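You operate a simulated robot arm through the tools that you are given. There is no shell and no other tool.

Carry out the task below with a simulated two-armed robot. There is one attempt and no reset: what you move stays moved.

Task
Feed 3 tomatoes from filler W27 into the carton between the fillers.
Fine: slide the carton onto the tray, push the tray in, work the lever, pull the tray out and send the pocket rack back.

Only the result counts: the job must be done as asked and must still hold three seconds after the hand-in. Knocking over, shifting, dropping, spilling or breaking anything else fails it.

Robot
Two 7-joint arms with fingered hands on one trunk that stands fixed in place. Base frame: the origin is at the foot of the trunk, x ahead of it, y to its left, z up; the work surface is at about z = 74. Lengths are in cm, angles in rad, forces in N, time in s.
The left shoulder is at [7.2, 15.7, 113.4], the right one opposite. With the tool pointing down near the work surface each hand reaches from about 38 to 86 cm from the base axis, measured 20 degrees to its own side. Payload 4 kg a hand.
The tool frame of a hand sits at the grasp point between the pads (the TCP): z along the fingers, y along the line on which they close. The tips reach 3 cm beyond it. Largest opening 10.4 cm; the body of the gripper starts 3.5 cm behind the TCP. The gripper is a hand of 3 fingers: y runs from the thumb to the fingers, the wrist lies at [-1.5, -10.4, -17.8] in the tool frame, and closing takes about 1.5 s.
Orientation is told as [roll, pitch, yaw] about the base's x, y, z axes, in that order, counted from this pose: with the fingers straight down and the wrist toward the robot, the tool's x, y and z point along [0, 1, 0], [1, 0, 0] and [0, 0, -1] of the base frame.

Tools
- The arms move only by the tool move_arm. It takes "left_rows", "right_rows" or both (then of equal length, played together; a hand with none holds still); each is a list of rows, each an object (a shift or turn left out is 0, a gripper value left out holds the last) with "dp": the shift along the tool's x, y, z in units of 50 mm (1.0 is 50 mm), a list of three; "rot": the turn, a rotation vector about the tool's x, y, z in units of 4 degrees (1.0 is 4 degrees), a list of three. In form: [{"dp": [x, y, z], "rot": [rx, ry, rz]}, ...]. A call has 1 to 20 rows; each row shifts and turns the commanded pose from where the row before left it, along the tool's axes as they then stand. "left_fingers" and "right_fingers" are, for a hand that has rows, the opening, from 0 (shut) to 1 (fully open), set as the call begins (left out, the last holds). A call with a number of a shift or a turn outside -1 to 1 is refused whole. Rows are played at 5 a second. More than 5 cm and 0.15 rad between two rows, or a gripper value outside its range, and nothing of the call is played. A pose out of reach is approached as far as the arm can. The call stops where the force on the tool passes 90 N (or 10 N more than at its start, if that is more) or the arm is blocked; 0.2 s more then pass. The fingers move at their own pace (about 15.3 cm/s each) and stop on an object; they squeeze with about 24 N. The grip force told is the motor's: it shows also when the fingers shut on nothing. Time passes only in rows, and 0.2 s behind the last, so rows that do not move let the fingers close. It gives the time, the measured TCP pose, the force on the tool (base axes), the opening and the grip force at its end, in the units of the frame above (readings bear some noise), with the torque about the TCP (base axes, N m) and any sound that the robot's microphone picked up.
- Cameras (640 x 400 px; columns grow to the right, rows downward): "scene" is now at [13.87, 3.7, 137.27]; the picture's right is [0.37, -0.93, 0.00], its down [-0.44, -0.18, -0.88] and it looks along [0.82, 0.33, -0.47] (base axes); focal length 214 px, centre (320, 200). "left" rides on the left gripper at [-6.4, -9.4, -11.7] in its tool frame; the picture's right is [-0.72, -0.33, 0.61], its down [0.64, -0.65, 0.40] and it looks along [0.27, 0.68, 0.68] (tool axes); focal length 238 px, centre (320, 200). "right" rides on the right gripper at [6.4, -9.4, -11.7] in its tool frame; the picture's right is [-0.72, 0.33, -0.61], its down [-0.64, -0.65, 0.41] and it looks along [-0.27, 0.68, 0.68] (tool axes); focal length 238 px, centre (320, 200). There is no depth. A picture from a camera that has moved, and an enlarged one, comes with that camera's place and axes in the base frame and with its lens.
- get_image(camera): a new picture of that camera. It takes no simulated time.
- slide_trunk(by): slides the trunk up (or, below 0, down) by that many cm; the arms and the scene camera ride with it, the base frame stays. It gives what a move gives, with no picture.
- curl_fingers(index, middle, thumb_bend, thumb_turn, hand): sets how far each is bent, from 0 (flat) to 1 (curled in); at 0.3 the hand is open as for a grip, at 0.7 the pads meet at the TCP. One left out holds its place. A second passes; each finger stops where it meets its share of the squeeze, and holds until it gets a number again. A gripper value or a shape takes the hand back. It gives what a move gives, with no picture; readings hold the bend of each and the force on the fingers (four entries, about 0 where the hand has none), thumb and palm. thumb_turn goes from beside the hand (0) to across from the fingers (1), as for a grip.
- hand_shape(shape, hand): the hand has 3 fingers and takes this shape, open, in about a second: jaw (thumb against the fingers, like two jaws); tri (thumb and two fingers); tip (a fingertip pinch); poke (one finger out to press); point (the index stretched); flat (the hand flat); cup (the hand cupped); fist (a fist). The gripper value then closes the fingers along that shape, each until it touches; the sizes above hold for jaw. It gives what a move gives, with no picture.
- pan_tilt(pan, tilt): turns the head with the scene camera to pan (to the left, within 1.501 rad either way) and tilt (down, from -0.506 to 1.204), counted from straight ahead of the robot. It gives what a move gives.
- zoom(camera, box): a new picture of the part [left, top, right, bottom] of that camera's present view, enlarged. It takes no simulated time.
- sign_off(): hands the job in; it is judged then, once.

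Nothing tells you positions but the pictures and the camera data. Unless the task says otherwise, let go and move clear before handing in.

The tools are called after ">>>" by a JSON object that holds its "fn" and its "kwargs". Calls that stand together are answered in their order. move_arm: Moves the arms, as the interface text tells. Its arguments: {"type":"object","properties":{"left_rows":{"type":"array"},"left_fingers":{"type":"number"},"right_rows":{"type":"array"},"right_fingers":{"type":"number"}},"required":[]} The other tools are called the same way: slide_trunk (by) slides the trunk up or down; hand_shape (shape, hand) gives the hand a shape; curl_fingers (index, middle, thumb_bend, thumb_turn, hand) moves the fingers one by one; pan_tilt (pan, tilt) turns the head that bears the scene camera; get_image (camera) takes a picture; zoom (camera, box) takes an enlarged picture of a part of a camera's view; sign_off () hands the job in.

At the start:

```text
time: 0.0
left_position: [37.36, 42.15, 123.9]
left_orientation: [-0.003, 0.002, 0.001]
left_ft_force: [0.5, 0.9, -0.5]
left_moment: [-0.03, 0.01, 0.01]
left_grip_width: 10.36
left_finger_force: 0.0
left_shape: jaw
left_bend: [0.3, 0.3, 0.3, 0.98]
left_finger forces: [0.0, 0.0, 0.1, 0.0, 0.0, 0.1]
right_position: [61.2, 0.64, 134.31]
right_orientation: [-0.001, 0.002, 0.0]
right_ft_force: [-0.2, 0.4, -0.4]
right_moment: [0.01, 0.01, 0.0]
right_grip_width: 10.37
right_finger_force: 0.0
right_shape: jaw
right_bend: [0.3, 0.3, 0.3, 0.98]
right_finger forces: [0.0, 0.0, 0.0, 0.0, 0.0, 0.0]
trunk travel left (down, up): [-55.0, 39.0]
head pan, tilt: [0.38, 0.492]
```

scene: 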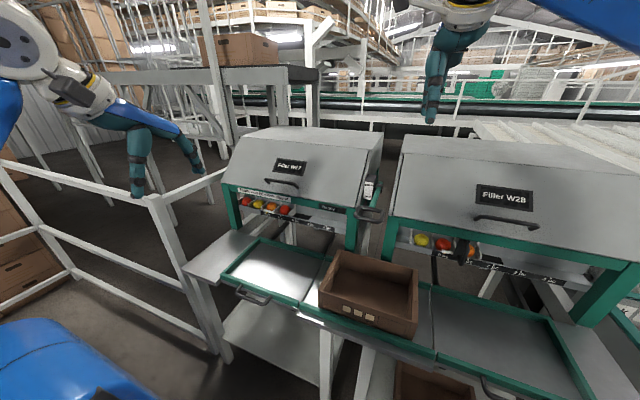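
right: 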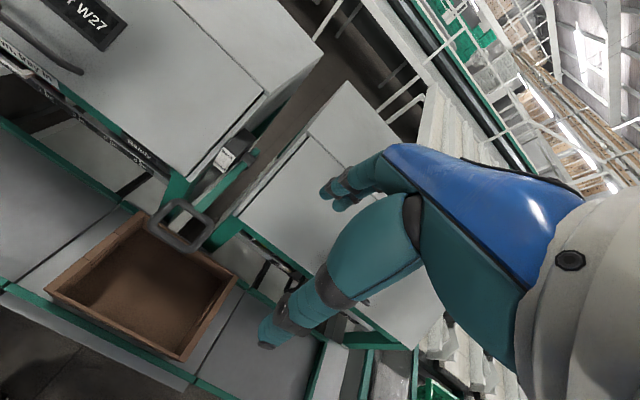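
left: 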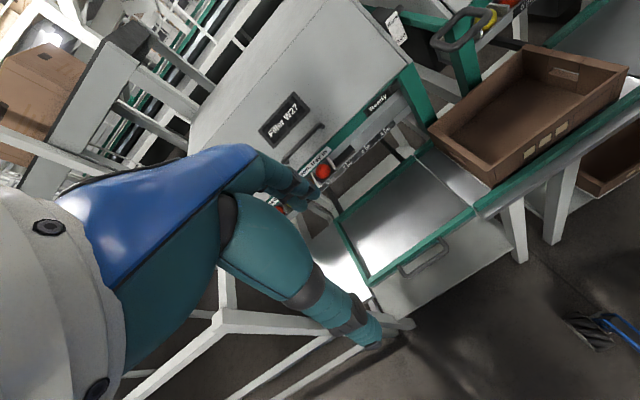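

I see two fillers (W27 on the left, W28 on the right) with a brown carton on the ledge between them. First I'll look closely at the machine, its labels, lever, tray and pocket rack.

>>> {"fn": "zoom", "kwargs": {"camera": "scene", "box": [200, 120, 440, 270]}}

>>> {"fn": "zoom", "kwargs": {"camera": "scene", "box": [220, 170, 340, 245]}}

>>> {"fn": "zoom", "kwargs": {"camera": "scene", "box": [180, 220, 440, 382]}}

>>> {"fn": "zoom", "kwargs": {"camera": "scene", "box": [320, 160, 420, 222]}}

>>> {"fn": "zoom", "kwargs": {"camera": "left", "box": [240, 60, 480, 210]}}

>>> {"fn": "zoom", "kwargs": {"camera": "right", "box": [0, 40, 280, 215]}}

```text
2.67 times, centred on (320, 195) of scene
camera zoom: at [13.87, 3.7, 137.27], right [0.37, -0.93, 0.0], down [-0.44, -0.18, -0.88], along [0.82, 0.33, -0.47], focal length 572 px, centre (320, 213)
```

zoom: 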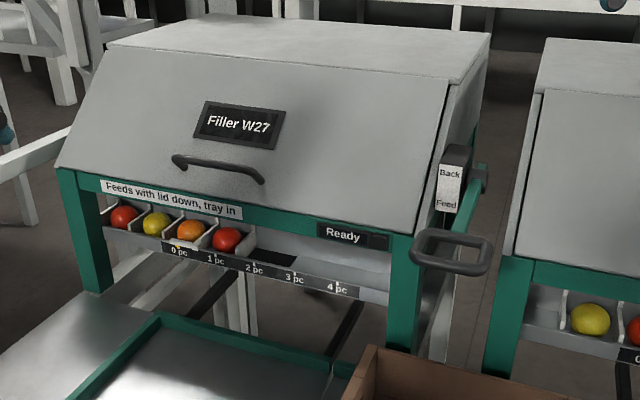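

```text
5.33 times, centred on (280, 208) of scene
camera zoom: at [13.87, 3.7, 137.27], right [0.37, -0.93, 0.0], down [-0.44, -0.18, -0.88], along [0.82, 0.33, -0.47], focal length 1144 px, centre (533, 160)
```

zoom: 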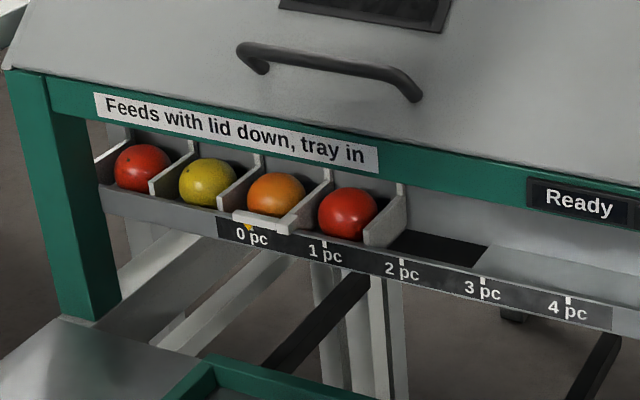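

```text
2.46 times, centred on (310, 301) of scene
camera zoom: at [13.87, 3.7, 137.27], right [0.37, -0.93, 0.0], down [-0.44, -0.18, -0.88], along [0.82, 0.33, -0.47], focal length 528 px, centre (345, -49)
```

zoom: 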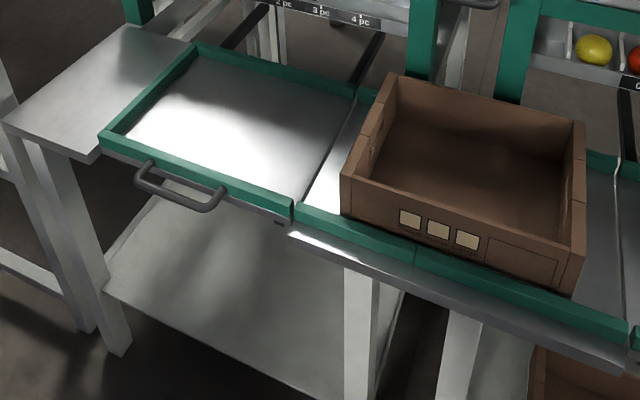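

```text
6.40 times, centred on (370, 191) of scene
camera zoom: at [13.87, 3.7, 137.27], right [0.37, -0.93, 0.0], down [-0.44, -0.18, -0.88], along [0.82, 0.33, -0.47], focal length 1373 px, centre (0, 258)
```

zoom: 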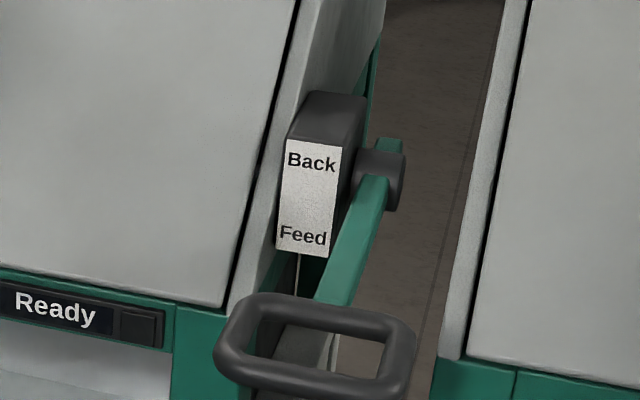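

```text
2.67 times, centred on (360, 135) of left
camera zoom: at [27.99, 35.68, 135.59], right [-0.33, -0.72, -0.61], down [-0.65, 0.64, -0.4], along [0.68, 0.27, -0.68], focal length 636 px, centre (213, 373)
```

zoom: 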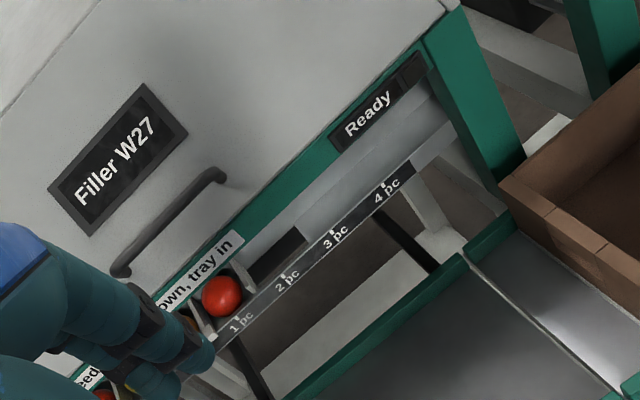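

```text
2.29 times, centred on (140, 128) of right
camera zoom: at [51.89, 6.99, 146.04], right [0.33, -0.72, 0.61], down [-0.65, -0.64, -0.4], along [0.68, -0.27, -0.68], focal length 545 px, centre (731, 366)
```

zoom: 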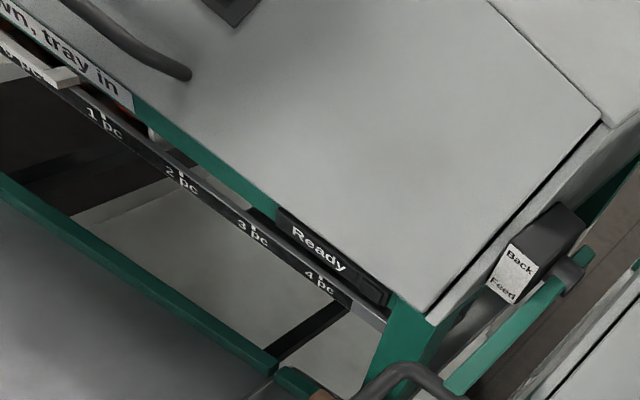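

The fillers appear to line up with the base axes. W27's rack pointer sits at "0 pc", and its lever loop is near (68, 10, 105). The tray is at about x 53–76, y 27–59, and the carton at x 55–74, y −7…21. I'll turn the head for better views before moving anything.

>>> {"fn": "pan_tilt", "kwargs": {"pan": 0.55, "tilt": 0.75}}

```text
time: 0.8
left_position: [37.12, 42.11, 124.12]
left_orientation: [-0.001, -0.001, 0.0]
left_ft_force: [-0.1, -0.9, 0.8]
left_moment: [-0.01, 0.0, 0.0]
left_grip_width: 10.34
left_finger_force: 0.0
left_shape: jaw
left_bend: [0.3, 0.3, 0.3, 0.98]
left_finger forces: [0.1, 0.1, 0.0, 0.0, 0.0, 0.1]
right_position: [60.98, 0.54, 134.36]
right_orientation: [-0.001, 0.0, -0.001]
right_ft_force: [0.7, 0.4, 0.4]
right_moment: [-0.03, -0.03, -0.01]
right_grip_width: 10.38
right_finger_force: 0.1
right_shape: jaw
right_bend: [0.3, 0.3, 0.3, 0.98]
right_finger forces: [0.1, 0.1, 0.0, 0.0, 0.0, 0.1]
trunk travel left (down, up): [-55.0, 39.0]
head pan, tilt: [0.55, 0.75]
```

The head has turned, so I'll take the new scene picture and zoom in on the tray, handle and carton.

>>> {"fn": "get_image", "kwargs": {"camera": "scene"}}

>>> {"fn": "zoom", "kwargs": {"camera": "scene", "box": [200, 150, 360, 250]}}

>>> {"fn": "zoom", "kwargs": {"camera": "scene", "box": [240, 60, 440, 185]}}

>>> {"fn": "zoom", "kwargs": {"camera": "scene", "box": [330, 130, 490, 230]}}

```text
taken
camera scene: at [12.47, 4.65, 135.01], right [0.52, -0.85, 0.0], down [-0.58, -0.36, -0.73], along [0.62, 0.38, -0.68], focal length 214 px, centre (320, 200)
```

scene: 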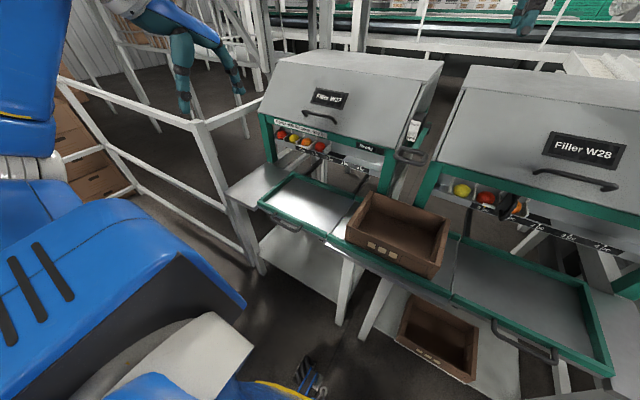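

```text
4.00 times, centred on (280, 200) of scene
camera zoom: at [12.47, 4.65, 135.01], right [0.52, -0.85, 0.0], down [-0.58, -0.36, -0.73], along [0.62, 0.38, -0.68], focal length 858 px, centre (480, 200)
```

zoom: 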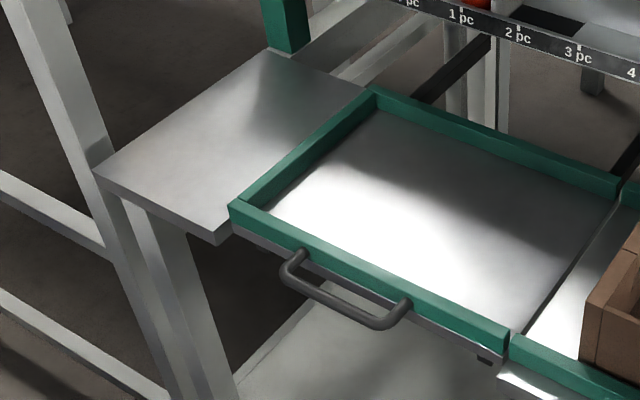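

```text
3.20 times, centred on (340, 122) of scene
camera zoom: at [12.47, 4.65, 135.01], right [0.52, -0.85, 0.0], down [-0.58, -0.36, -0.73], along [0.62, 0.38, -0.68], focal length 686 px, centre (256, 448)
```

zoom: 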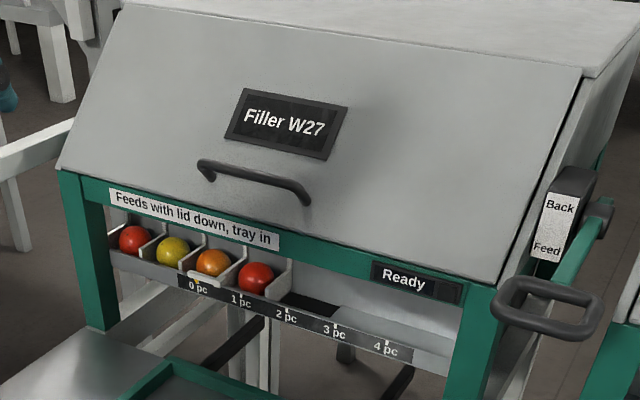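

```text
4.00 times, centred on (410, 180) of scene
camera zoom: at [12.47, 4.65, 135.01], right [0.52, -0.85, 0.0], down [-0.58, -0.36, -0.73], along [0.62, 0.38, -0.68], focal length 858 px, centre (-40, 280)
```

zoom: 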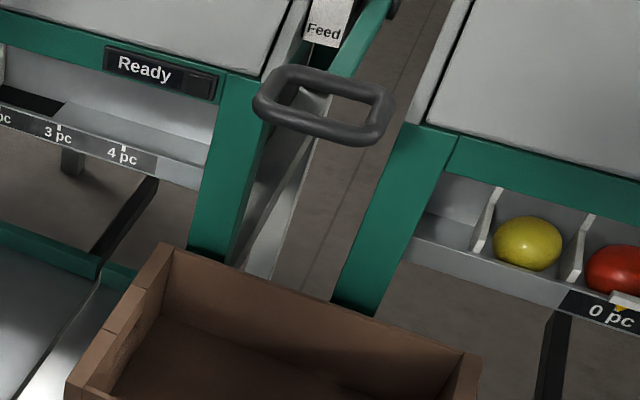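

The W27 handle bar is at about (50.3, 42.3, 73.6), spanning y 36.5–49.5, and the lever loop covers about x 62.5–70.5, y 6–14, z 105. I'll bring the closed left hand over the gap left of the carton, ready to hook the carton's left wall from inside and pull it onto the tray.

>>> {"fn": "move_arm", "kwargs": {"left_rows": [{"dp": [-0.35, 0.55, 0.55]}, {"dp": [-0.35, 0.55, 0.55]}, {"dp": [-0.35, 0.55, 0.55]}, {"dp": [-0.35, 0.55, 0.55]}, {"dp": [-0.35, 0.55, 0.55]}, {"dp": [-0.35, 0.55, 0.55]}, {"dp": [-0.35, 0.55, 0.55]}, {"dp": [-0.35, 0.55, 0.55]}, {"dp": [0, 0, 0]}], "left_fingers": 0}}

```text
time: 2.8
left_position: [59.23, 28.27, 102.12]
left_orientation: [0.001, -0.003, 0.001]
left_ft_force: [-0.3, 0.7, -0.3]
left_moment: [0.01, -0.01, 0.0]
left_grip_width: 0.0
left_finger_force: 23.8
left_shape: jaw
left_bend: [0.7, 0.7, 0.45, 1.0]
left_finger forces: [0.1, 0.0, 0.1, 0.1, 0.0, 0.1]
right_position: [61.1, 0.6, 134.37]
right_orientation: [0.0, -0.003, 0.001]
right_ft_force: [0.5, -0.3, -1.1]
right_moment: [-0.02, 0.0, -0.01]
right_grip_width: 10.38
right_finger_force: 0.0
right_shape: jaw
right_bend: [0.3, 0.3, 0.3, 0.98]
right_finger forces: [0.1, 0.0, 0.0, 0.0, 0.0, 0.0]
trunk travel left (down, up): [-55.0, 39.0]
head pan, tilt: [0.55, 0.75]
```

The left hand is closed at (59, 28, 102). I'll check its view and the scene before lowering it.

>>> {"fn": "get_image", "kwargs": {"camera": "left"}}

>>> {"fn": "get_image", "kwargs": {"camera": "scene"}}

>>> {"fn": "get_image", "kwargs": {"camera": "right"}}

```text
taken
camera left: at [49.81, 21.64, 113.67], right [-0.33, -0.72, -0.61], down [-0.65, 0.64, -0.41], along [0.69, 0.27, -0.68], focal length 238 px, centre (320, 200)
```

left: 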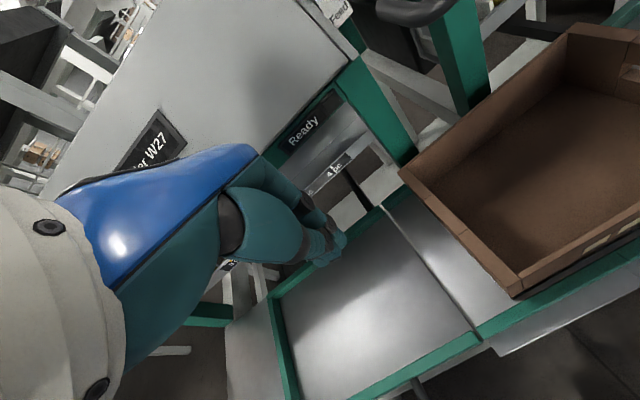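

```text
taken
camera scene: at [12.5, 4.54, 135.0], right [0.52, -0.85, 0.0], down [-0.58, -0.36, -0.73], along [0.62, 0.38, -0.68], focal length 214 px, centre (320, 200)
```

scene: 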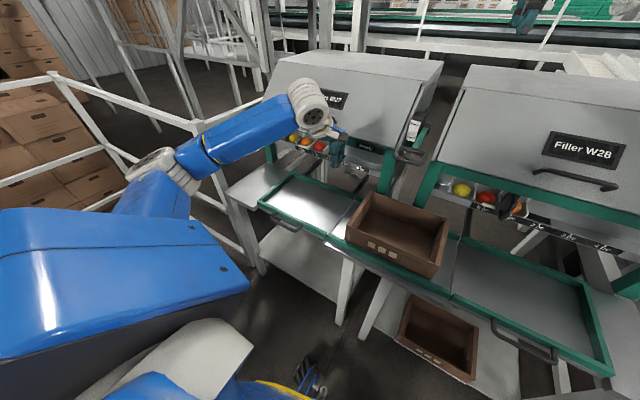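

```text
taken
camera right: at [51.64, 6.87, 146.16], right [0.33, -0.72, 0.61], down [-0.65, -0.64, -0.4], along [0.68, -0.27, -0.68], focal length 238 px, centre (320, 200)
```

right: 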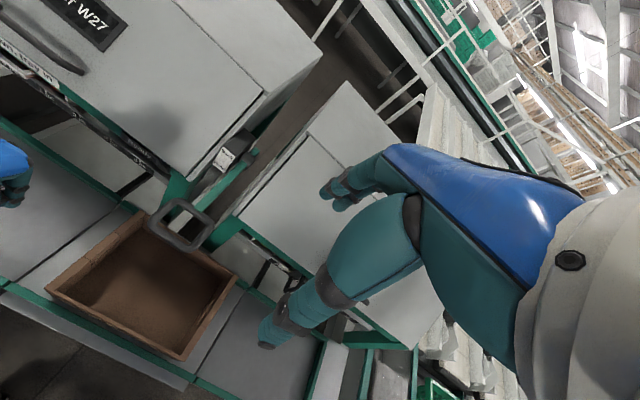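

The hand is in place to the left of the carton. I'll zoom in on the carton's left wall from the left camera to pin down its coordinates.

>>> {"fn": "zoom", "kwargs": {"camera": "left", "box": [380, 100, 620, 310]}}

>>> {"fn": "zoom", "kwargs": {"camera": "scene", "box": [330, 170, 470, 290]}}

```text
1.90 times, centred on (500, 205) of left
camera zoom: at [49.81, 21.64, 113.67], right [-0.33, -0.72, -0.61], down [-0.65, 0.64, -0.41], along [0.69, 0.27, -0.68], focal length 454 px, centre (-23, 190)
```

zoom: 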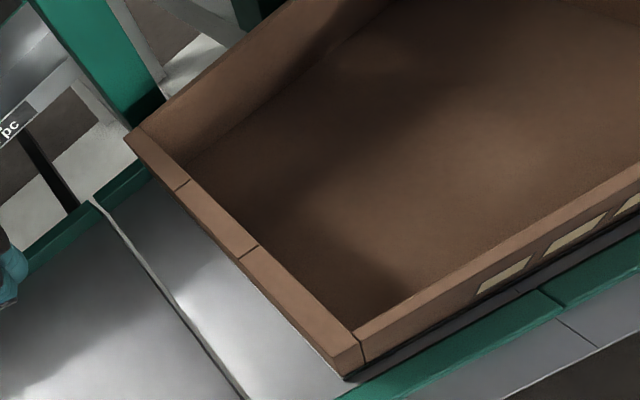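

```text
3.33 times, centred on (400, 230) of scene
camera zoom: at [12.5, 4.54, 135.0], right [0.52, -0.85, 0.0], down [-0.58, -0.36, -0.73], along [0.62, 0.38, -0.68], focal length 715 px, centre (53, 100)
```

zoom: 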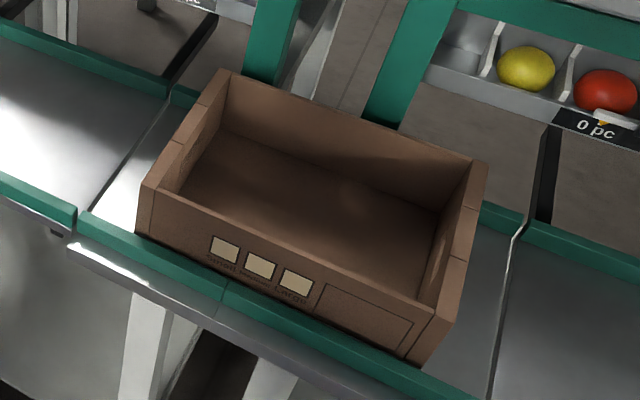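

The carton's left wall runs from about y 18.7 (inner) to 20.5 (outer), with its rim at z≈82.4. I'll lower the closed hand beside the carton, cross over the rim and dip the fingers inside next to the left wall.

>>> {"fn": "move_arm", "kwargs": {"left_rows": [{"dp": [0, 0, 0.75]}, {"dp": [0, 0, 0.75]}, {"dp": [0, 0, 0.75]}, {"dp": [0, 0.1, 0.7]}, {"dp": [-0.6, 0.1, 0]}, {"dp": [-0.6, 0, 0]}, {"dp": [-0.6, 0, 0]}, {"dp": [-0.6, 0, 0]}, {"dp": [0, 0, 0]}], "left_fingers": 0}}

>>> {"fn": "get_image", "kwargs": {"camera": "left"}}

>>> {"fn": "get_image", "kwargs": {"camera": "scene"}}

```text
time: 4.8
left_position: [60.37, 15.97, 87.16]
left_orientation: [0.002, 0.0, 0.0]
left_ft_force: [-1.2, 0.6, -0.5]
left_moment: [0.02, -0.01, -0.01]
left_grip_width: 0.0
left_finger_force: 24.0
left_shape: jaw
left_bend: [0.7, 0.7, 0.45, 1.0]
left_finger forces: [0.0, 0.0, 0.1, 0.0, 0.0, 0.0]
right_position: [60.99, 0.43, 134.32]
right_orientation: [-0.001, 0.0, 0.0]
right_ft_force: [-0.1, 0.3, -0.2]
right_moment: [0.0, -0.02, -0.02]
right_grip_width: 10.37
right_finger_force: 0.0
right_shape: jaw
right_bend: [0.3, 0.3, 0.3, 0.98]
right_finger forces: [0.1, 0.1, 0.1, 0.1, 0.0, 0.0]
trunk travel left (down, up): [-55.0, 39.0]
head pan, tilt: [0.55, 0.75]
```

```text
taken
camera left: at [50.95, 9.39, 98.92], right [-0.33, -0.72, -0.61], down [-0.65, 0.64, -0.4], along [0.68, 0.27, -0.68], focal length 238 px, centre (320, 200)
```

left: 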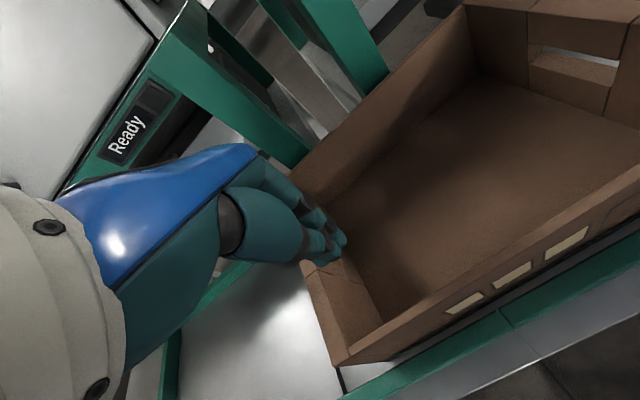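

```text
taken
camera scene: at [12.54, 4.49, 135.0], right [0.52, -0.85, 0.0], down [-0.58, -0.36, -0.73], along [0.62, 0.38, -0.68], focal length 214 px, centre (320, 200)
```

scene: 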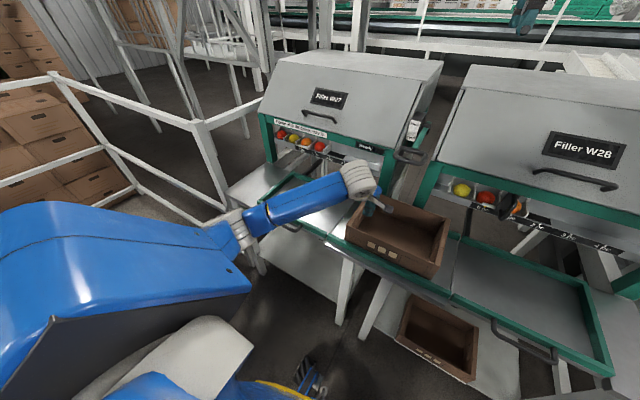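

The fingertips look to be just over the carton interior, close to the left wall. I'll zoom to check the clearance before lowering.

>>> {"fn": "zoom", "kwargs": {"camera": "left", "box": [270, 200, 430, 380]}}

>>> {"fn": "zoom", "kwargs": {"camera": "scene", "box": [320, 150, 460, 260]}}

```text
2.22 times, centred on (350, 290) of left
camera zoom: at [50.95, 9.39, 98.92], right [-0.33, -0.72, -0.61], down [-0.65, 0.64, -0.4], along [0.68, 0.27, -0.68], focal length 530 px, centre (253, 0)
```

zoom: 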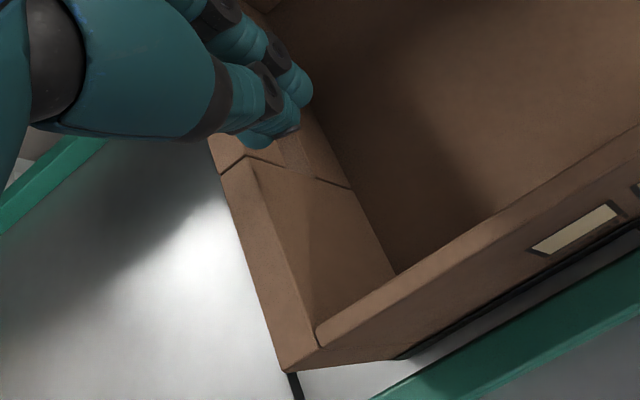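

```text
3.64 times, centred on (390, 205) of scene
camera zoom: at [12.54, 4.49, 135.0], right [0.52, -0.85, 0.0], down [-0.58, -0.36, -0.73], along [0.62, 0.38, -0.68], focal length 780 px, centre (66, 182)
```

zoom: 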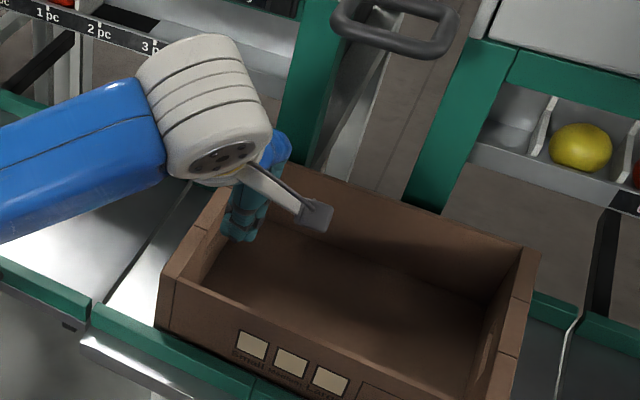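

The wall's inner face is at y≈19.1 and the fingers reach to about y 17.6, so there is clearance. I'll lower the fingers into the carton.

>>> {"fn": "move_arm", "kwargs": {"left_rows": [{"dp": [0, 0, 0.4]}, {"dp": [0, 0, 0.4]}, {"dp": [0, 0, 0.3]}, {"dp": [0, 0, 0]}], "left_fingers": 0}}

>>> {"fn": "get_image", "kwargs": {"camera": "left"}}

```text
time: 5.8
left_position: [60.42, 16.06, 81.67]
left_orientation: [0.0, 0.001, -0.001]
left_ft_force: [1.0, -0.3, -0.6]
left_moment: [-0.01, -0.04, -0.01]
left_grip_width: 0.0
left_finger_force: 23.4
left_shape: jaw
left_bend: [0.7, 0.7, 0.45, 1.0]
left_finger forces: [0.1, 0.0, 0.0, 0.1, 0.0, 0.1]
right_position: [61.04, 0.48, 134.39]
right_orientation: [-0.001, 0.0, -0.001]
right_ft_force: [0.6, -0.4, -0.3]
right_moment: [-0.04, -0.04, 0.0]
right_grip_width: 10.36
right_finger_force: 0.1
right_shape: jaw
right_bend: [0.3, 0.3, 0.3, 0.98]
right_finger forces: [0.1, 0.1, 0.1, 0.0, 0.0, 0.1]
trunk travel left (down, up): [-55.0, 39.0]
head pan, tilt: [0.55, 0.75]
```

```text
taken
camera left: at [50.97, 9.62, 93.43], right [-0.33, -0.72, -0.61], down [-0.65, 0.64, -0.4], along [0.68, 0.27, -0.68], focal length 238 px, centre (320, 200)
```

left: 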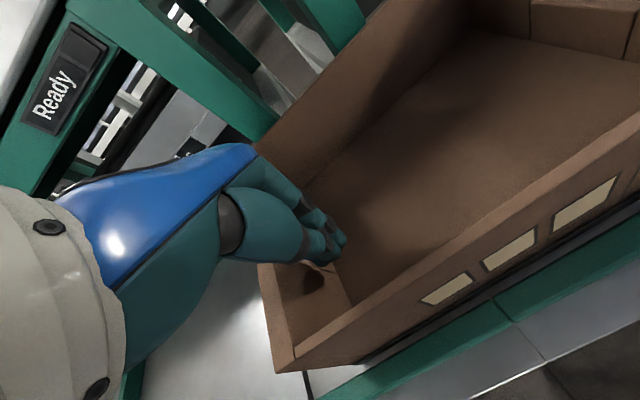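

The fingers are inside the carton with no contact. I'll pull gently toward +y in a short test.

>>> {"fn": "move_arm", "kwargs": {"left_rows": [{"dp": [0.2, 0, 0]}, {"dp": [0.2, 0, 0]}, {"dp": [0.25, 0, 0]}, {"dp": [0.25, 0, 0]}, {"dp": [0.25, 0, 0]}, {"dp": [0.25, 0, 0]}], "left_fingers": 0}}

>>> {"fn": "get_image", "kwargs": {"camera": "scene"}}

>>> {"fn": "get_image", "kwargs": {"camera": "left"}}

```text
time: 7.2
left_position: [60.21, 23.24, 81.76]
left_orientation: [-0.001, -0.002, -0.001]
left_ft_force: [0.4, -0.4, -0.3]
left_moment: [0.03, 0.02, -0.02]
left_grip_width: 0.0
left_finger_force: 24.4
left_shape: jaw
left_bend: [0.7, 0.7, 0.46, 1.0]
left_finger forces: [0.0, 0.5, 0.1, 0.1, 0.0, 0.0]
right_position: [61.06, 0.59, 134.41]
right_orientation: [0.0, 0.002, -0.001]
right_ft_force: [-0.6, -0.3, 0.1]
right_moment: [-0.02, -0.01, 0.03]
right_grip_width: 10.37
right_finger_force: 0.0
right_shape: jaw
right_bend: [0.3, 0.3, 0.3, 0.98]
right_finger forces: [0.1, 0.0, 0.1, 0.0, 0.0, 0.0]
trunk travel left (down, up): [-55.0, 39.0]
head pan, tilt: [0.55, 0.75]
```

```text
taken
camera scene: at [12.53, 4.56, 135.0], right [0.52, -0.85, 0.0], down [-0.58, -0.36, -0.73], along [0.62, 0.38, -0.68], focal length 214 px, centre (320, 200)
```

scene: 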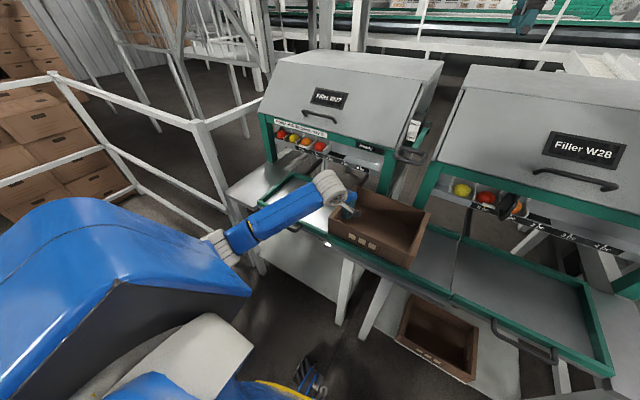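

```text
taken
camera left: at [50.86, 16.64, 93.45], right [-0.33, -0.72, -0.61], down [-0.65, 0.64, -0.4], along [0.68, 0.27, -0.68], focal length 238 px, centre (320, 200)
```

left: 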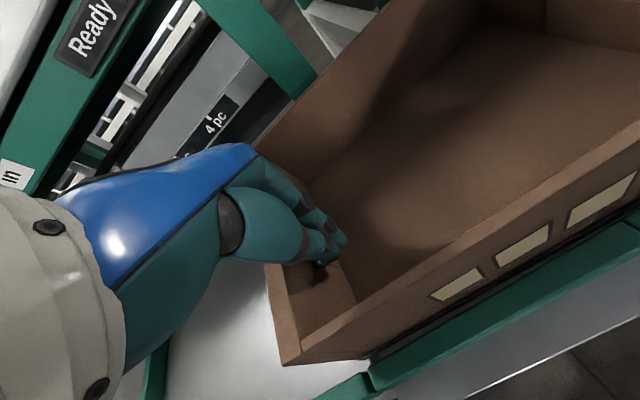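

The carton follows the hand, with its left edge now at about y 26, just before the tray seam. I'll carry on pulling.

>>> {"fn": "move_arm", "kwargs": {"left_rows": [{"dp": [0.25, 0, 0]}, {"dp": [0.25, 0, 0]}, {"dp": [0.25, 0, 0]}, {"dp": [0.25, 0, 0]}, {"dp": [0.25, 0, 0]}, {"dp": [0.25, 0, 0]}, {"dp": [0.25, 0, 0]}, {"dp": [0.25, 0, 0]}, {"dp": [0.25, 0, 0]}, {"dp": [0.25, 0, 0]}], "left_fingers": 0}}

>>> {"fn": "get_image", "kwargs": {"camera": "scene"}}

>>> {"fn": "get_image", "kwargs": {"camera": "left"}}

```text
time: 9.4
left_position: [60.15, 35.68, 81.66]
left_orientation: [0.0, 0.001, 0.001]
left_ft_force: [0.1, 0.0, 0.0]
left_moment: [0.02, -0.03, -0.02]
left_grip_width: 0.02
left_finger_force: 24.1
left_shape: jaw
left_bend: [0.7, 0.7, 0.46, 1.0]
left_finger forces: [0.0, 0.6, 0.1, 0.1, 0.1, 0.0]
right_position: [61.14, 0.56, 134.4]
right_orientation: [0.001, 0.0, 0.0]
right_ft_force: [0.1, 0.2, -0.4]
right_moment: [0.01, -0.04, 0.05]
right_grip_width: 10.34
right_finger_force: 0.1
right_shape: jaw
right_bend: [0.3, 0.3, 0.3, 0.98]
right_finger forces: [0.0, 0.1, 0.0, 0.0, 0.0, 0.0]
trunk travel left (down, up): [-55.0, 39.0]
head pan, tilt: [0.55, 0.75]
```

```text
taken
camera scene: at [12.51, 4.6, 135.0], right [0.52, -0.85, 0.0], down [-0.58, -0.36, -0.73], along [0.62, 0.38, -0.68], focal length 214 px, centre (320, 200)
```

scene: 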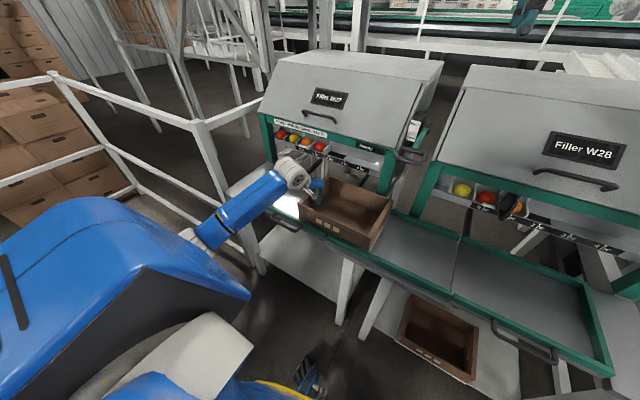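

```text
taken
camera left: at [50.86, 29.2, 93.35], right [-0.33, -0.72, -0.61], down [-0.65, 0.64, -0.4], along [0.68, 0.27, -0.68], focal length 238 px, centre (320, 200)
```

left: 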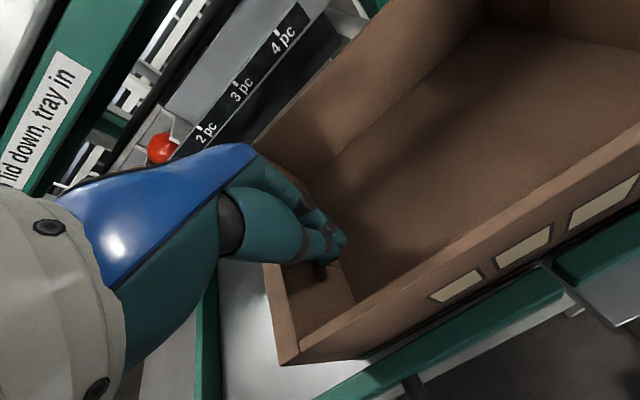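

The carton's left edge is now at about y 39.5 and it's crossing the seam without trouble. I'll pull it another 14 cm.

>>> {"fn": "move_arm", "kwargs": {"left_rows": [{"dp": [0.25, 0, 0]}, {"dp": [0.25, 0, 0]}, {"dp": [0.25, 0, 0]}, {"dp": [0.25, 0, 0]}, {"dp": [0.25, 0, 0]}, {"dp": [0.25, 0, 0]}, {"dp": [0.25, 0, 0]}, {"dp": [0.25, 0, 0]}, {"dp": [0.25, 0, 0]}, {"dp": [0.25, 0, 0]}, {"dp": [0.25, 0, 0]}], "left_fingers": 0}}

>>> {"fn": "get_image", "kwargs": {"camera": "scene"}}

>>> {"fn": "get_image", "kwargs": {"camera": "left"}}

>>> {"fn": "zoom", "kwargs": {"camera": "scene", "box": [220, 150, 420, 275]}}

```text
time: 11.8
left_position: [60.36, 49.44, 81.83]
left_orientation: [-0.001, 0.0, -0.001]
left_ft_force: [-0.5, -1.0, -0.3]
left_moment: [0.01, 0.01, 0.0]
left_grip_width: 0.05
left_finger_force: 24.0
left_shape: jaw
left_bend: [0.7, 0.7, 0.46, 1.0]
left_finger forces: [0.1, 0.6, 0.0, 0.0, 0.0, 0.1]
right_position: [61.15, 0.45, 134.41]
right_orientation: [0.0, 0.0, 0.0]
right_ft_force: [-0.2, 0.2, 0.3]
right_moment: [-0.02, -0.01, 0.0]
right_grip_width: 10.37
right_finger_force: 0.0
right_shape: jaw
right_bend: [0.3, 0.3, 0.3, 0.98]
right_finger forces: [0.1, 0.1, 0.0, 0.0, 0.0, 0.0]
trunk travel left (down, up): [-55.0, 39.0]
head pan, tilt: [0.55, 0.75]
```

```text
taken
camera scene: at [12.53, 4.65, 134.99], right [0.52, -0.85, 0.0], down [-0.58, -0.36, -0.73], along [0.62, 0.38, -0.68], focal length 214 px, centre (320, 200)
```

scene: 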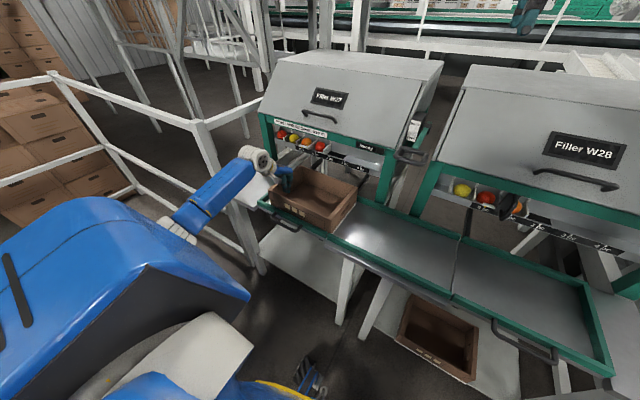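

```text
taken
camera left: at [50.95, 42.96, 93.43], right [-0.33, -0.72, -0.61], down [-0.65, 0.64, -0.4], along [0.68, 0.27, -0.68], focal length 238 px, centre (320, 200)
```

left: 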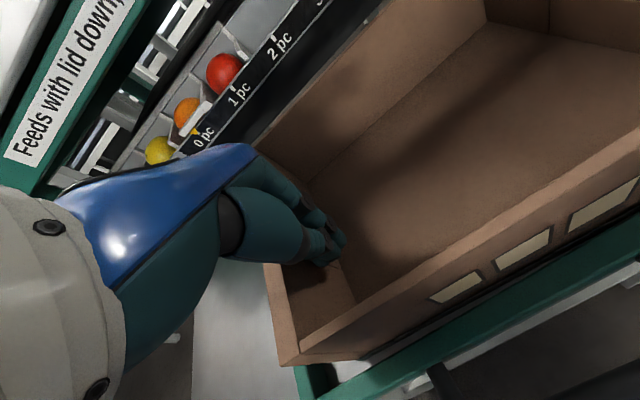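

```text
3.20 times, centred on (320, 212) of scene
camera zoom: at [12.53, 4.65, 134.99], right [0.52, -0.85, 0.0], down [-0.58, -0.36, -0.73], along [0.62, 0.38, -0.68], focal length 686 px, centre (320, 160)
```

zoom: 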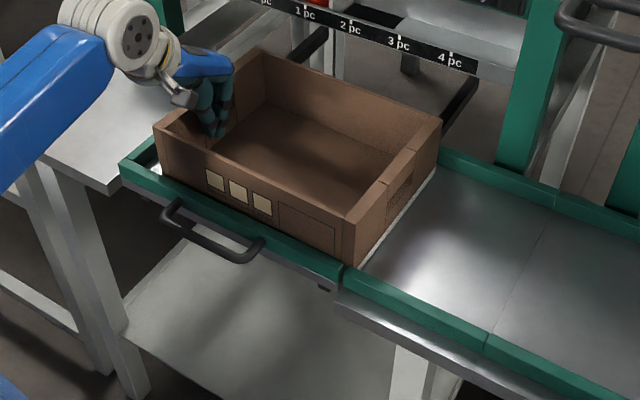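

The carton's right edge is about at the seam and there is still room on the left. I'll pull about 2 cm more, slowly, watching the force.

>>> {"fn": "move_arm", "kwargs": {"left_rows": [{"dp": [0.1, 0, 0]}, {"dp": [0.1, 0, 0]}, {"dp": [0.1, 0, 0]}, {"dp": [0.1, 0, 0]}], "left_fingers": 0}}

>>> {"fn": "zoom", "kwargs": {"camera": "scene", "box": [240, 160, 380, 250]}}

>>> {"fn": "get_image", "kwargs": {"camera": "left"}}

```text
time: 12.8
left_position: [60.25, 51.48, 81.68]
left_orientation: [0.0, -0.001, -0.001]
left_ft_force: [-0.2, -1.2, 0.1]
left_moment: [0.04, 0.0, -0.04]
left_grip_width: 0.01
left_finger_force: 24.2
left_shape: jaw
left_bend: [0.7, 0.7, 0.46, 1.0]
left_finger forces: [0.0, 0.7, 0.0, 0.1, 0.1, 0.0]
right_position: [61.1, 0.57, 134.38]
right_orientation: [0.0, 0.001, 0.0]
right_ft_force: [-0.3, 0.6, 0.5]
right_moment: [-0.03, 0.0, -0.01]
right_grip_width: 10.34
right_finger_force: 0.1
right_shape: jaw
right_bend: [0.3, 0.3, 0.3, 0.98]
right_finger forces: [0.0, 0.1, 0.0, 0.0, 0.1, 0.0]
trunk travel left (down, up): [-55.0, 39.0]
head pan, tilt: [0.55, 0.75]
```

```text
4.44 times, centred on (310, 205) of scene
camera zoom: at [12.53, 4.64, 134.99], right [0.52, -0.85, 0.0], down [-0.58, -0.36, -0.73], along [0.62, 0.38, -0.68], focal length 953 px, centre (364, 178)
```

zoom: 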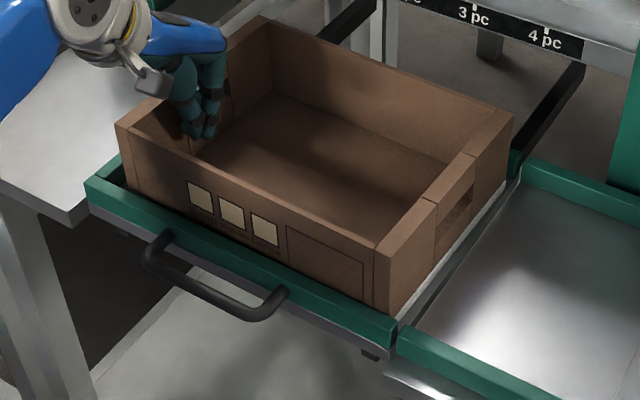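

```text
taken
camera left: at [50.93, 44.9, 93.44], right [-0.33, -0.72, -0.61], down [-0.65, 0.64, -0.4], along [0.68, 0.27, -0.68], focal length 238 px, centre (320, 200)
```

left: 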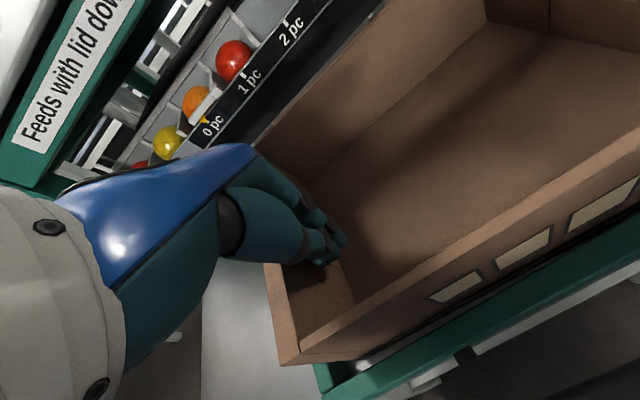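

The carton is nearly centred on the tray. I'll give it one last centimetre to the left so its right edge fully clears the seam.

>>> {"fn": "move_arm", "kwargs": {"left_rows": [{"dp": [0.06, 0, 0]}, {"dp": [0.06, 0, 0]}, {"dp": [0.06, 0, 0]}, {"dp": [0, 0, 0]}], "left_fingers": 0}}

>>> {"fn": "zoom", "kwargs": {"camera": "scene", "box": [240, 160, 380, 250]}}

>>> {"fn": "zoom", "kwargs": {"camera": "scene", "box": [310, 180, 380, 240]}}

>>> {"fn": "zoom", "kwargs": {"camera": "scene", "box": [250, 180, 320, 240]}}

```text
time: 13.8
left_position: [60.27, 52.4, 81.85]
left_orientation: [-0.002, 0.0, 0.0]
left_ft_force: [0.1, -0.4, -0.6]
left_moment: [0.02, 0.0, -0.01]
left_grip_width: 0.0
left_finger_force: 23.7
left_shape: jaw
left_bend: [0.7, 0.7, 0.46, 1.0]
left_finger forces: [0.1, 0.7, 0.0, 0.0, 0.0, 0.1]
right_position: [61.16, 0.59, 134.35]
right_orientation: [0.001, 0.0, 0.0]
right_ft_force: [0.4, -0.8, 0.0]
right_moment: [-0.04, 0.0, -0.03]
right_grip_width: 10.36
right_finger_force: 0.0
right_shape: jaw
right_bend: [0.3, 0.3, 0.3, 0.98]
right_finger forces: [0.0, 0.0, 0.0, 0.1, 0.0, 0.0]
trunk travel left (down, up): [-55.0, 39.0]
head pan, tilt: [0.55, 0.75]
```

```text
4.44 times, centred on (310, 205) of scene
camera zoom: at [12.53, 4.62, 135.0], right [0.52, -0.85, 0.0], down [-0.58, -0.36, -0.73], along [0.62, 0.38, -0.68], focal length 953 px, centre (364, 178)
```

zoom: 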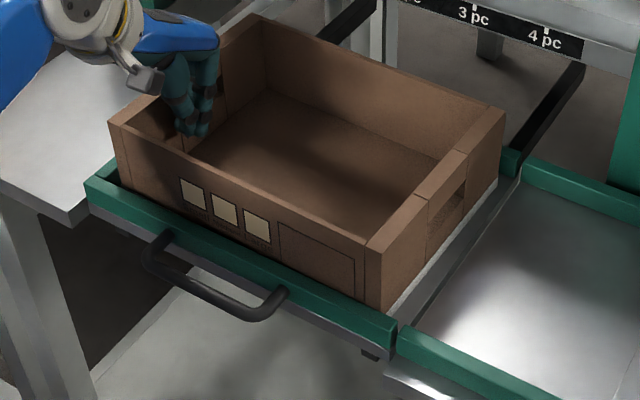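

```text
6.67 times, centred on (345, 210) of scene
camera zoom: at [12.53, 4.62, 135.0], right [0.52, -0.85, 0.0], down [-0.58, -0.36, -0.73], along [0.62, 0.38, -0.68], focal length 1430 px, centre (153, 133)
```

zoom: 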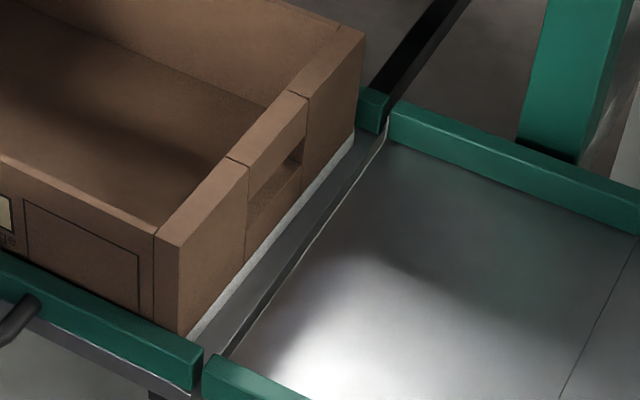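

```text
6.67 times, centred on (285, 210) of scene
camera zoom: at [12.53, 4.62, 135.0], right [0.52, -0.85, 0.0], down [-0.58, -0.36, -0.73], along [0.62, 0.38, -0.68], focal length 1430 px, centre (553, 133)
```

zoom: 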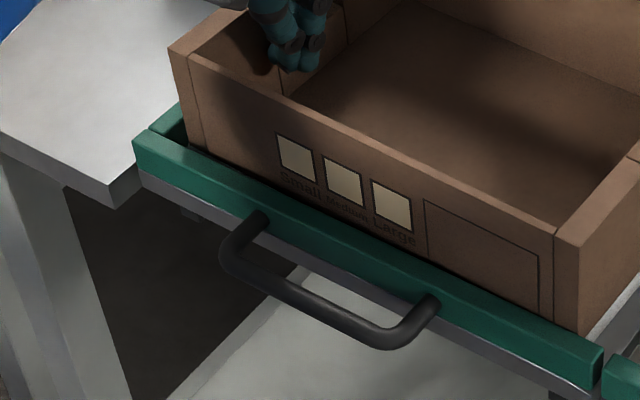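

The carton is now fully on the tray with margins on both sides. I'll back the hand off the wall, lift it out and move it to above and in front of the tray handle.

>>> {"fn": "move_arm", "kwargs": {"left_rows": [{"dp": [-0.2, 0, 0]}, {"dp": [-0.2, 0, 0]}, {"dp": [0, 0, -0.6]}, {"dp": [0, 0, -0.7]}, {"dp": [0, 0, -0.7]}, {"dp": [-0.3, -0.6, 0]}, {"dp": [-0.3, -0.7, 0]}, {"dp": [-0.3, -0.8, 0]}, {"dp": [-0.3, -0.8, 0]}, {"dp": [0, 0, 0]}], "left_fingers": 0}}

>>> {"fn": "get_image", "kwargs": {"camera": "left"}}

>>> {"fn": "get_image", "kwargs": {"camera": "scene"}}

```text
time: 16.0
left_position: [45.69, 44.26, 91.67]
left_orientation: [0.001, -0.001, 0.001]
left_ft_force: [0.8, 0.3, -0.6]
left_moment: [0.02, -0.01, -0.01]
left_grip_width: 0.0
left_finger_force: 23.5
left_shape: jaw
left_bend: [0.7, 0.7, 0.46, 1.0]
left_finger forces: [0.0, 0.0, 0.1, 0.1, 0.0, 0.0]
right_position: [61.24, 0.45, 134.38]
right_orientation: [0.001, 0.0, -0.001]
right_ft_force: [-0.4, -0.2, -1.2]
right_moment: [-0.03, 0.01, 0.02]
right_grip_width: 10.37
right_finger_force: 0.0
right_shape: jaw
right_bend: [0.3, 0.3, 0.3, 0.98]
right_finger forces: [0.1, 0.0, 0.0, 0.1, 0.1, 0.1]
trunk travel left (down, up): [-55.0, 39.0]
head pan, tilt: [0.55, 0.75]
```

```text
taken
camera left: at [36.26, 37.71, 103.3], right [-0.33, -0.72, -0.61], down [-0.65, 0.64, -0.4], along [0.68, 0.27, -0.68], focal length 238 px, centre (320, 200)
```

left: 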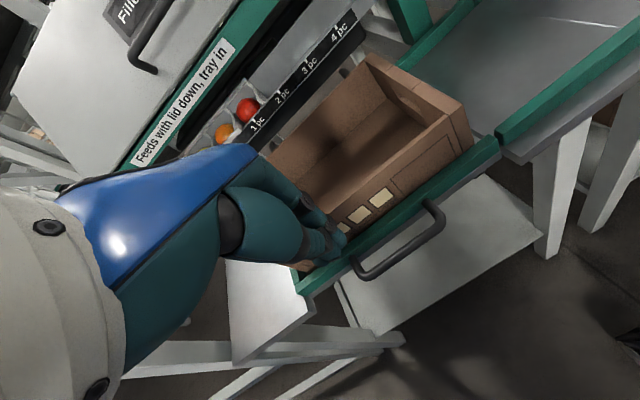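

```text
taken
camera scene: at [12.53, 4.61, 134.99], right [0.52, -0.85, 0.0], down [-0.58, -0.36, -0.73], along [0.62, 0.38, -0.68], focal length 214 px, centre (320, 200)
```

scene: 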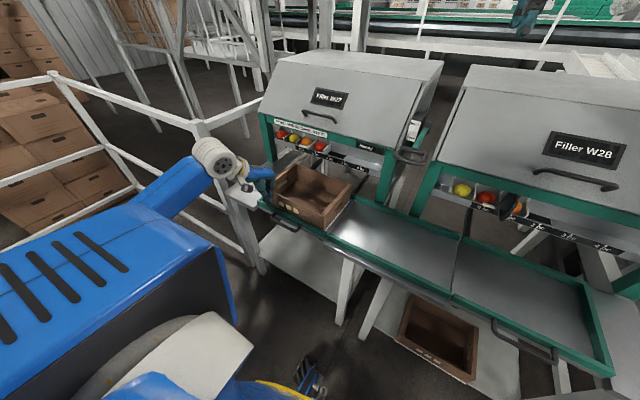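

>>> {"fn": "zoom", "kwargs": {"camera": "left", "box": [280, 120, 520, 300]}}

>>> {"fn": "zoom", "kwargs": {"camera": "scene", "box": [240, 170, 360, 250]}}

```text
2.22 times, centred on (400, 210) of left
camera zoom: at [36.26, 37.71, 103.3], right [-0.33, -0.72, -0.61], down [-0.65, 0.64, -0.4], along [0.68, 0.27, -0.68], focal length 530 px, centre (142, 178)
```

zoom: 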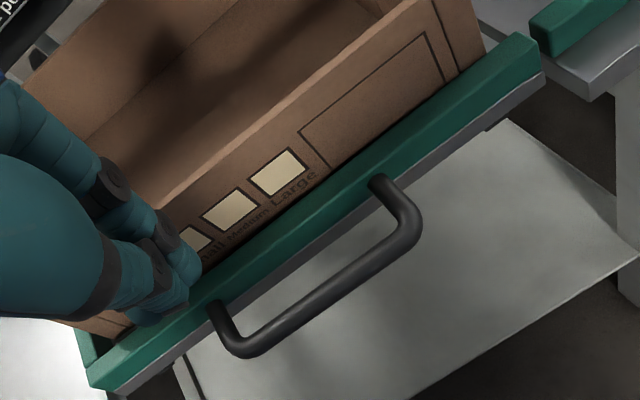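

```text
5.00 times, centred on (300, 210) of scene
camera zoom: at [12.53, 4.61, 134.99], right [0.52, -0.85, 0.0], down [-0.58, -0.36, -0.73], along [0.62, 0.38, -0.68], focal length 1072 px, centre (420, 150)
```

zoom: 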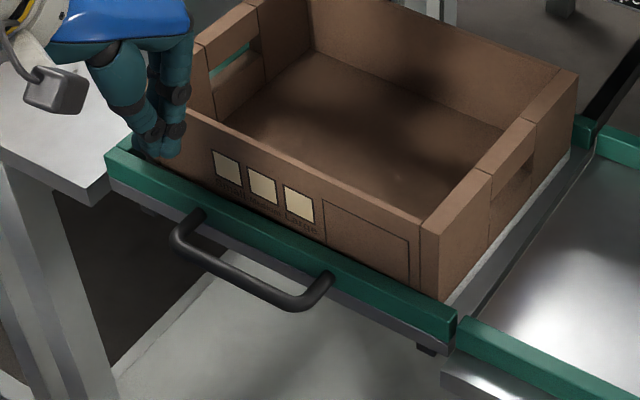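

The handle bar is at about x 49.6, z 74, y 37–48.5, roughly 3.3 cm in front of the rim. I'll pitch the hand about 17° with fingers pointing slightly forward so the palm stays clear of the carton, open it narrowly, and move to a pre-grasp just above the bar.

>>> {"fn": "move_arm", "kwargs": {"left_rows": [{"rot": [-0.85, 0, 0]}, {"rot": [-0.85, 0, 0]}, {"rot": [-0.85, 0, 0]}, {"rot": [-0.85, 0, 0]}, {"rot": [-0.85, 0, 0]}, {"dp": [-0.117, -0.096, 0.65]}, {"dp": [-0.117, -0.096, 0.65]}, {"dp": [-0.117, -0.096, 0.65]}, {"dp": [0, 0, 0]}], "left_fingers": 0.27}}

>>> {"fn": "get_image", "kwargs": {"camera": "left"}}

>>> {"fn": "zoom", "kwargs": {"camera": "scene", "box": [220, 140, 380, 250]}}

```text
time: 18.0
left_position: [47.09, 42.14, 81.76]
left_orientation: [0.0, -0.297, 0.001]
left_ft_force: [1.0, 0.6, 0.5]
left_moment: [0.01, -0.01, -0.02]
left_grip_width: 2.77
left_finger_force: 0.1
left_shape: jaw
left_bend: [0.74, 0.55, 0.74, 1.0]
left_finger forces: [0.1, 0.0, 0.0, 0.1, 0.0, 0.0]
right_position: [61.05, 0.64, 134.41]
right_orientation: [-0.001, 0.0, 0.0]
right_ft_force: [-0.4, 0.7, 0.6]
right_moment: [-0.02, 0.01, -0.02]
right_grip_width: 10.37
right_finger_force: 0.1
right_shape: jaw
right_bend: [0.3, 0.3, 0.3, 0.98]
right_finger forces: [0.0, 0.1, 0.0, 0.0, 0.0, 0.0]
trunk travel left (down, up): [-55.0, 39.0]
head pan, tilt: [0.55, 0.75]
```

```text
taken
camera left: at [34.68, 35.78, 90.22], right [-0.13, -0.72, -0.68], down [-0.51, 0.64, -0.58], along [0.85, 0.27, -0.45], focal length 238 px, centre (320, 200)
```

left: 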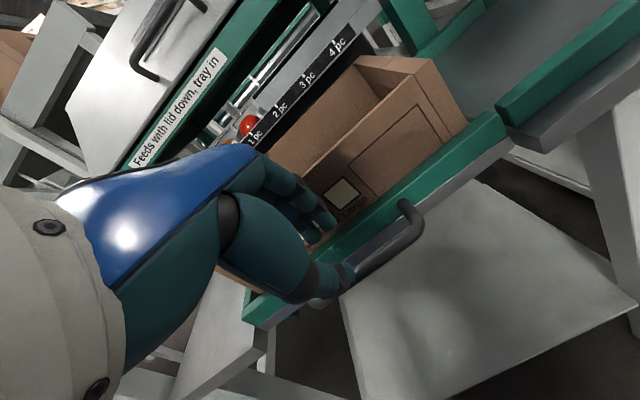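

```text
3.64 times, centred on (300, 195) of scene
camera zoom: at [12.44, 4.6, 135.0], right [0.52, -0.85, 0.0], down [-0.58, -0.36, -0.73], along [0.62, 0.38, -0.68], focal length 780 px, centre (393, 218)
```

zoom: 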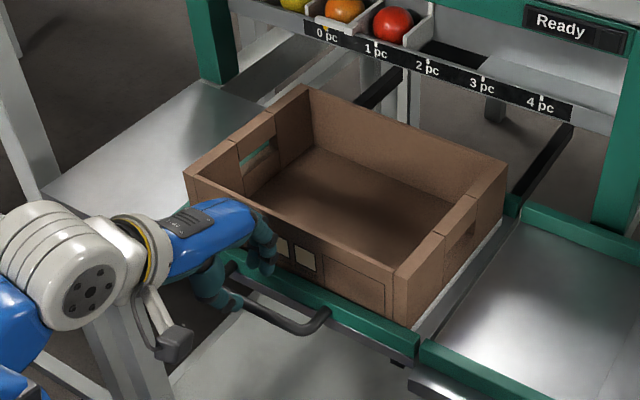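

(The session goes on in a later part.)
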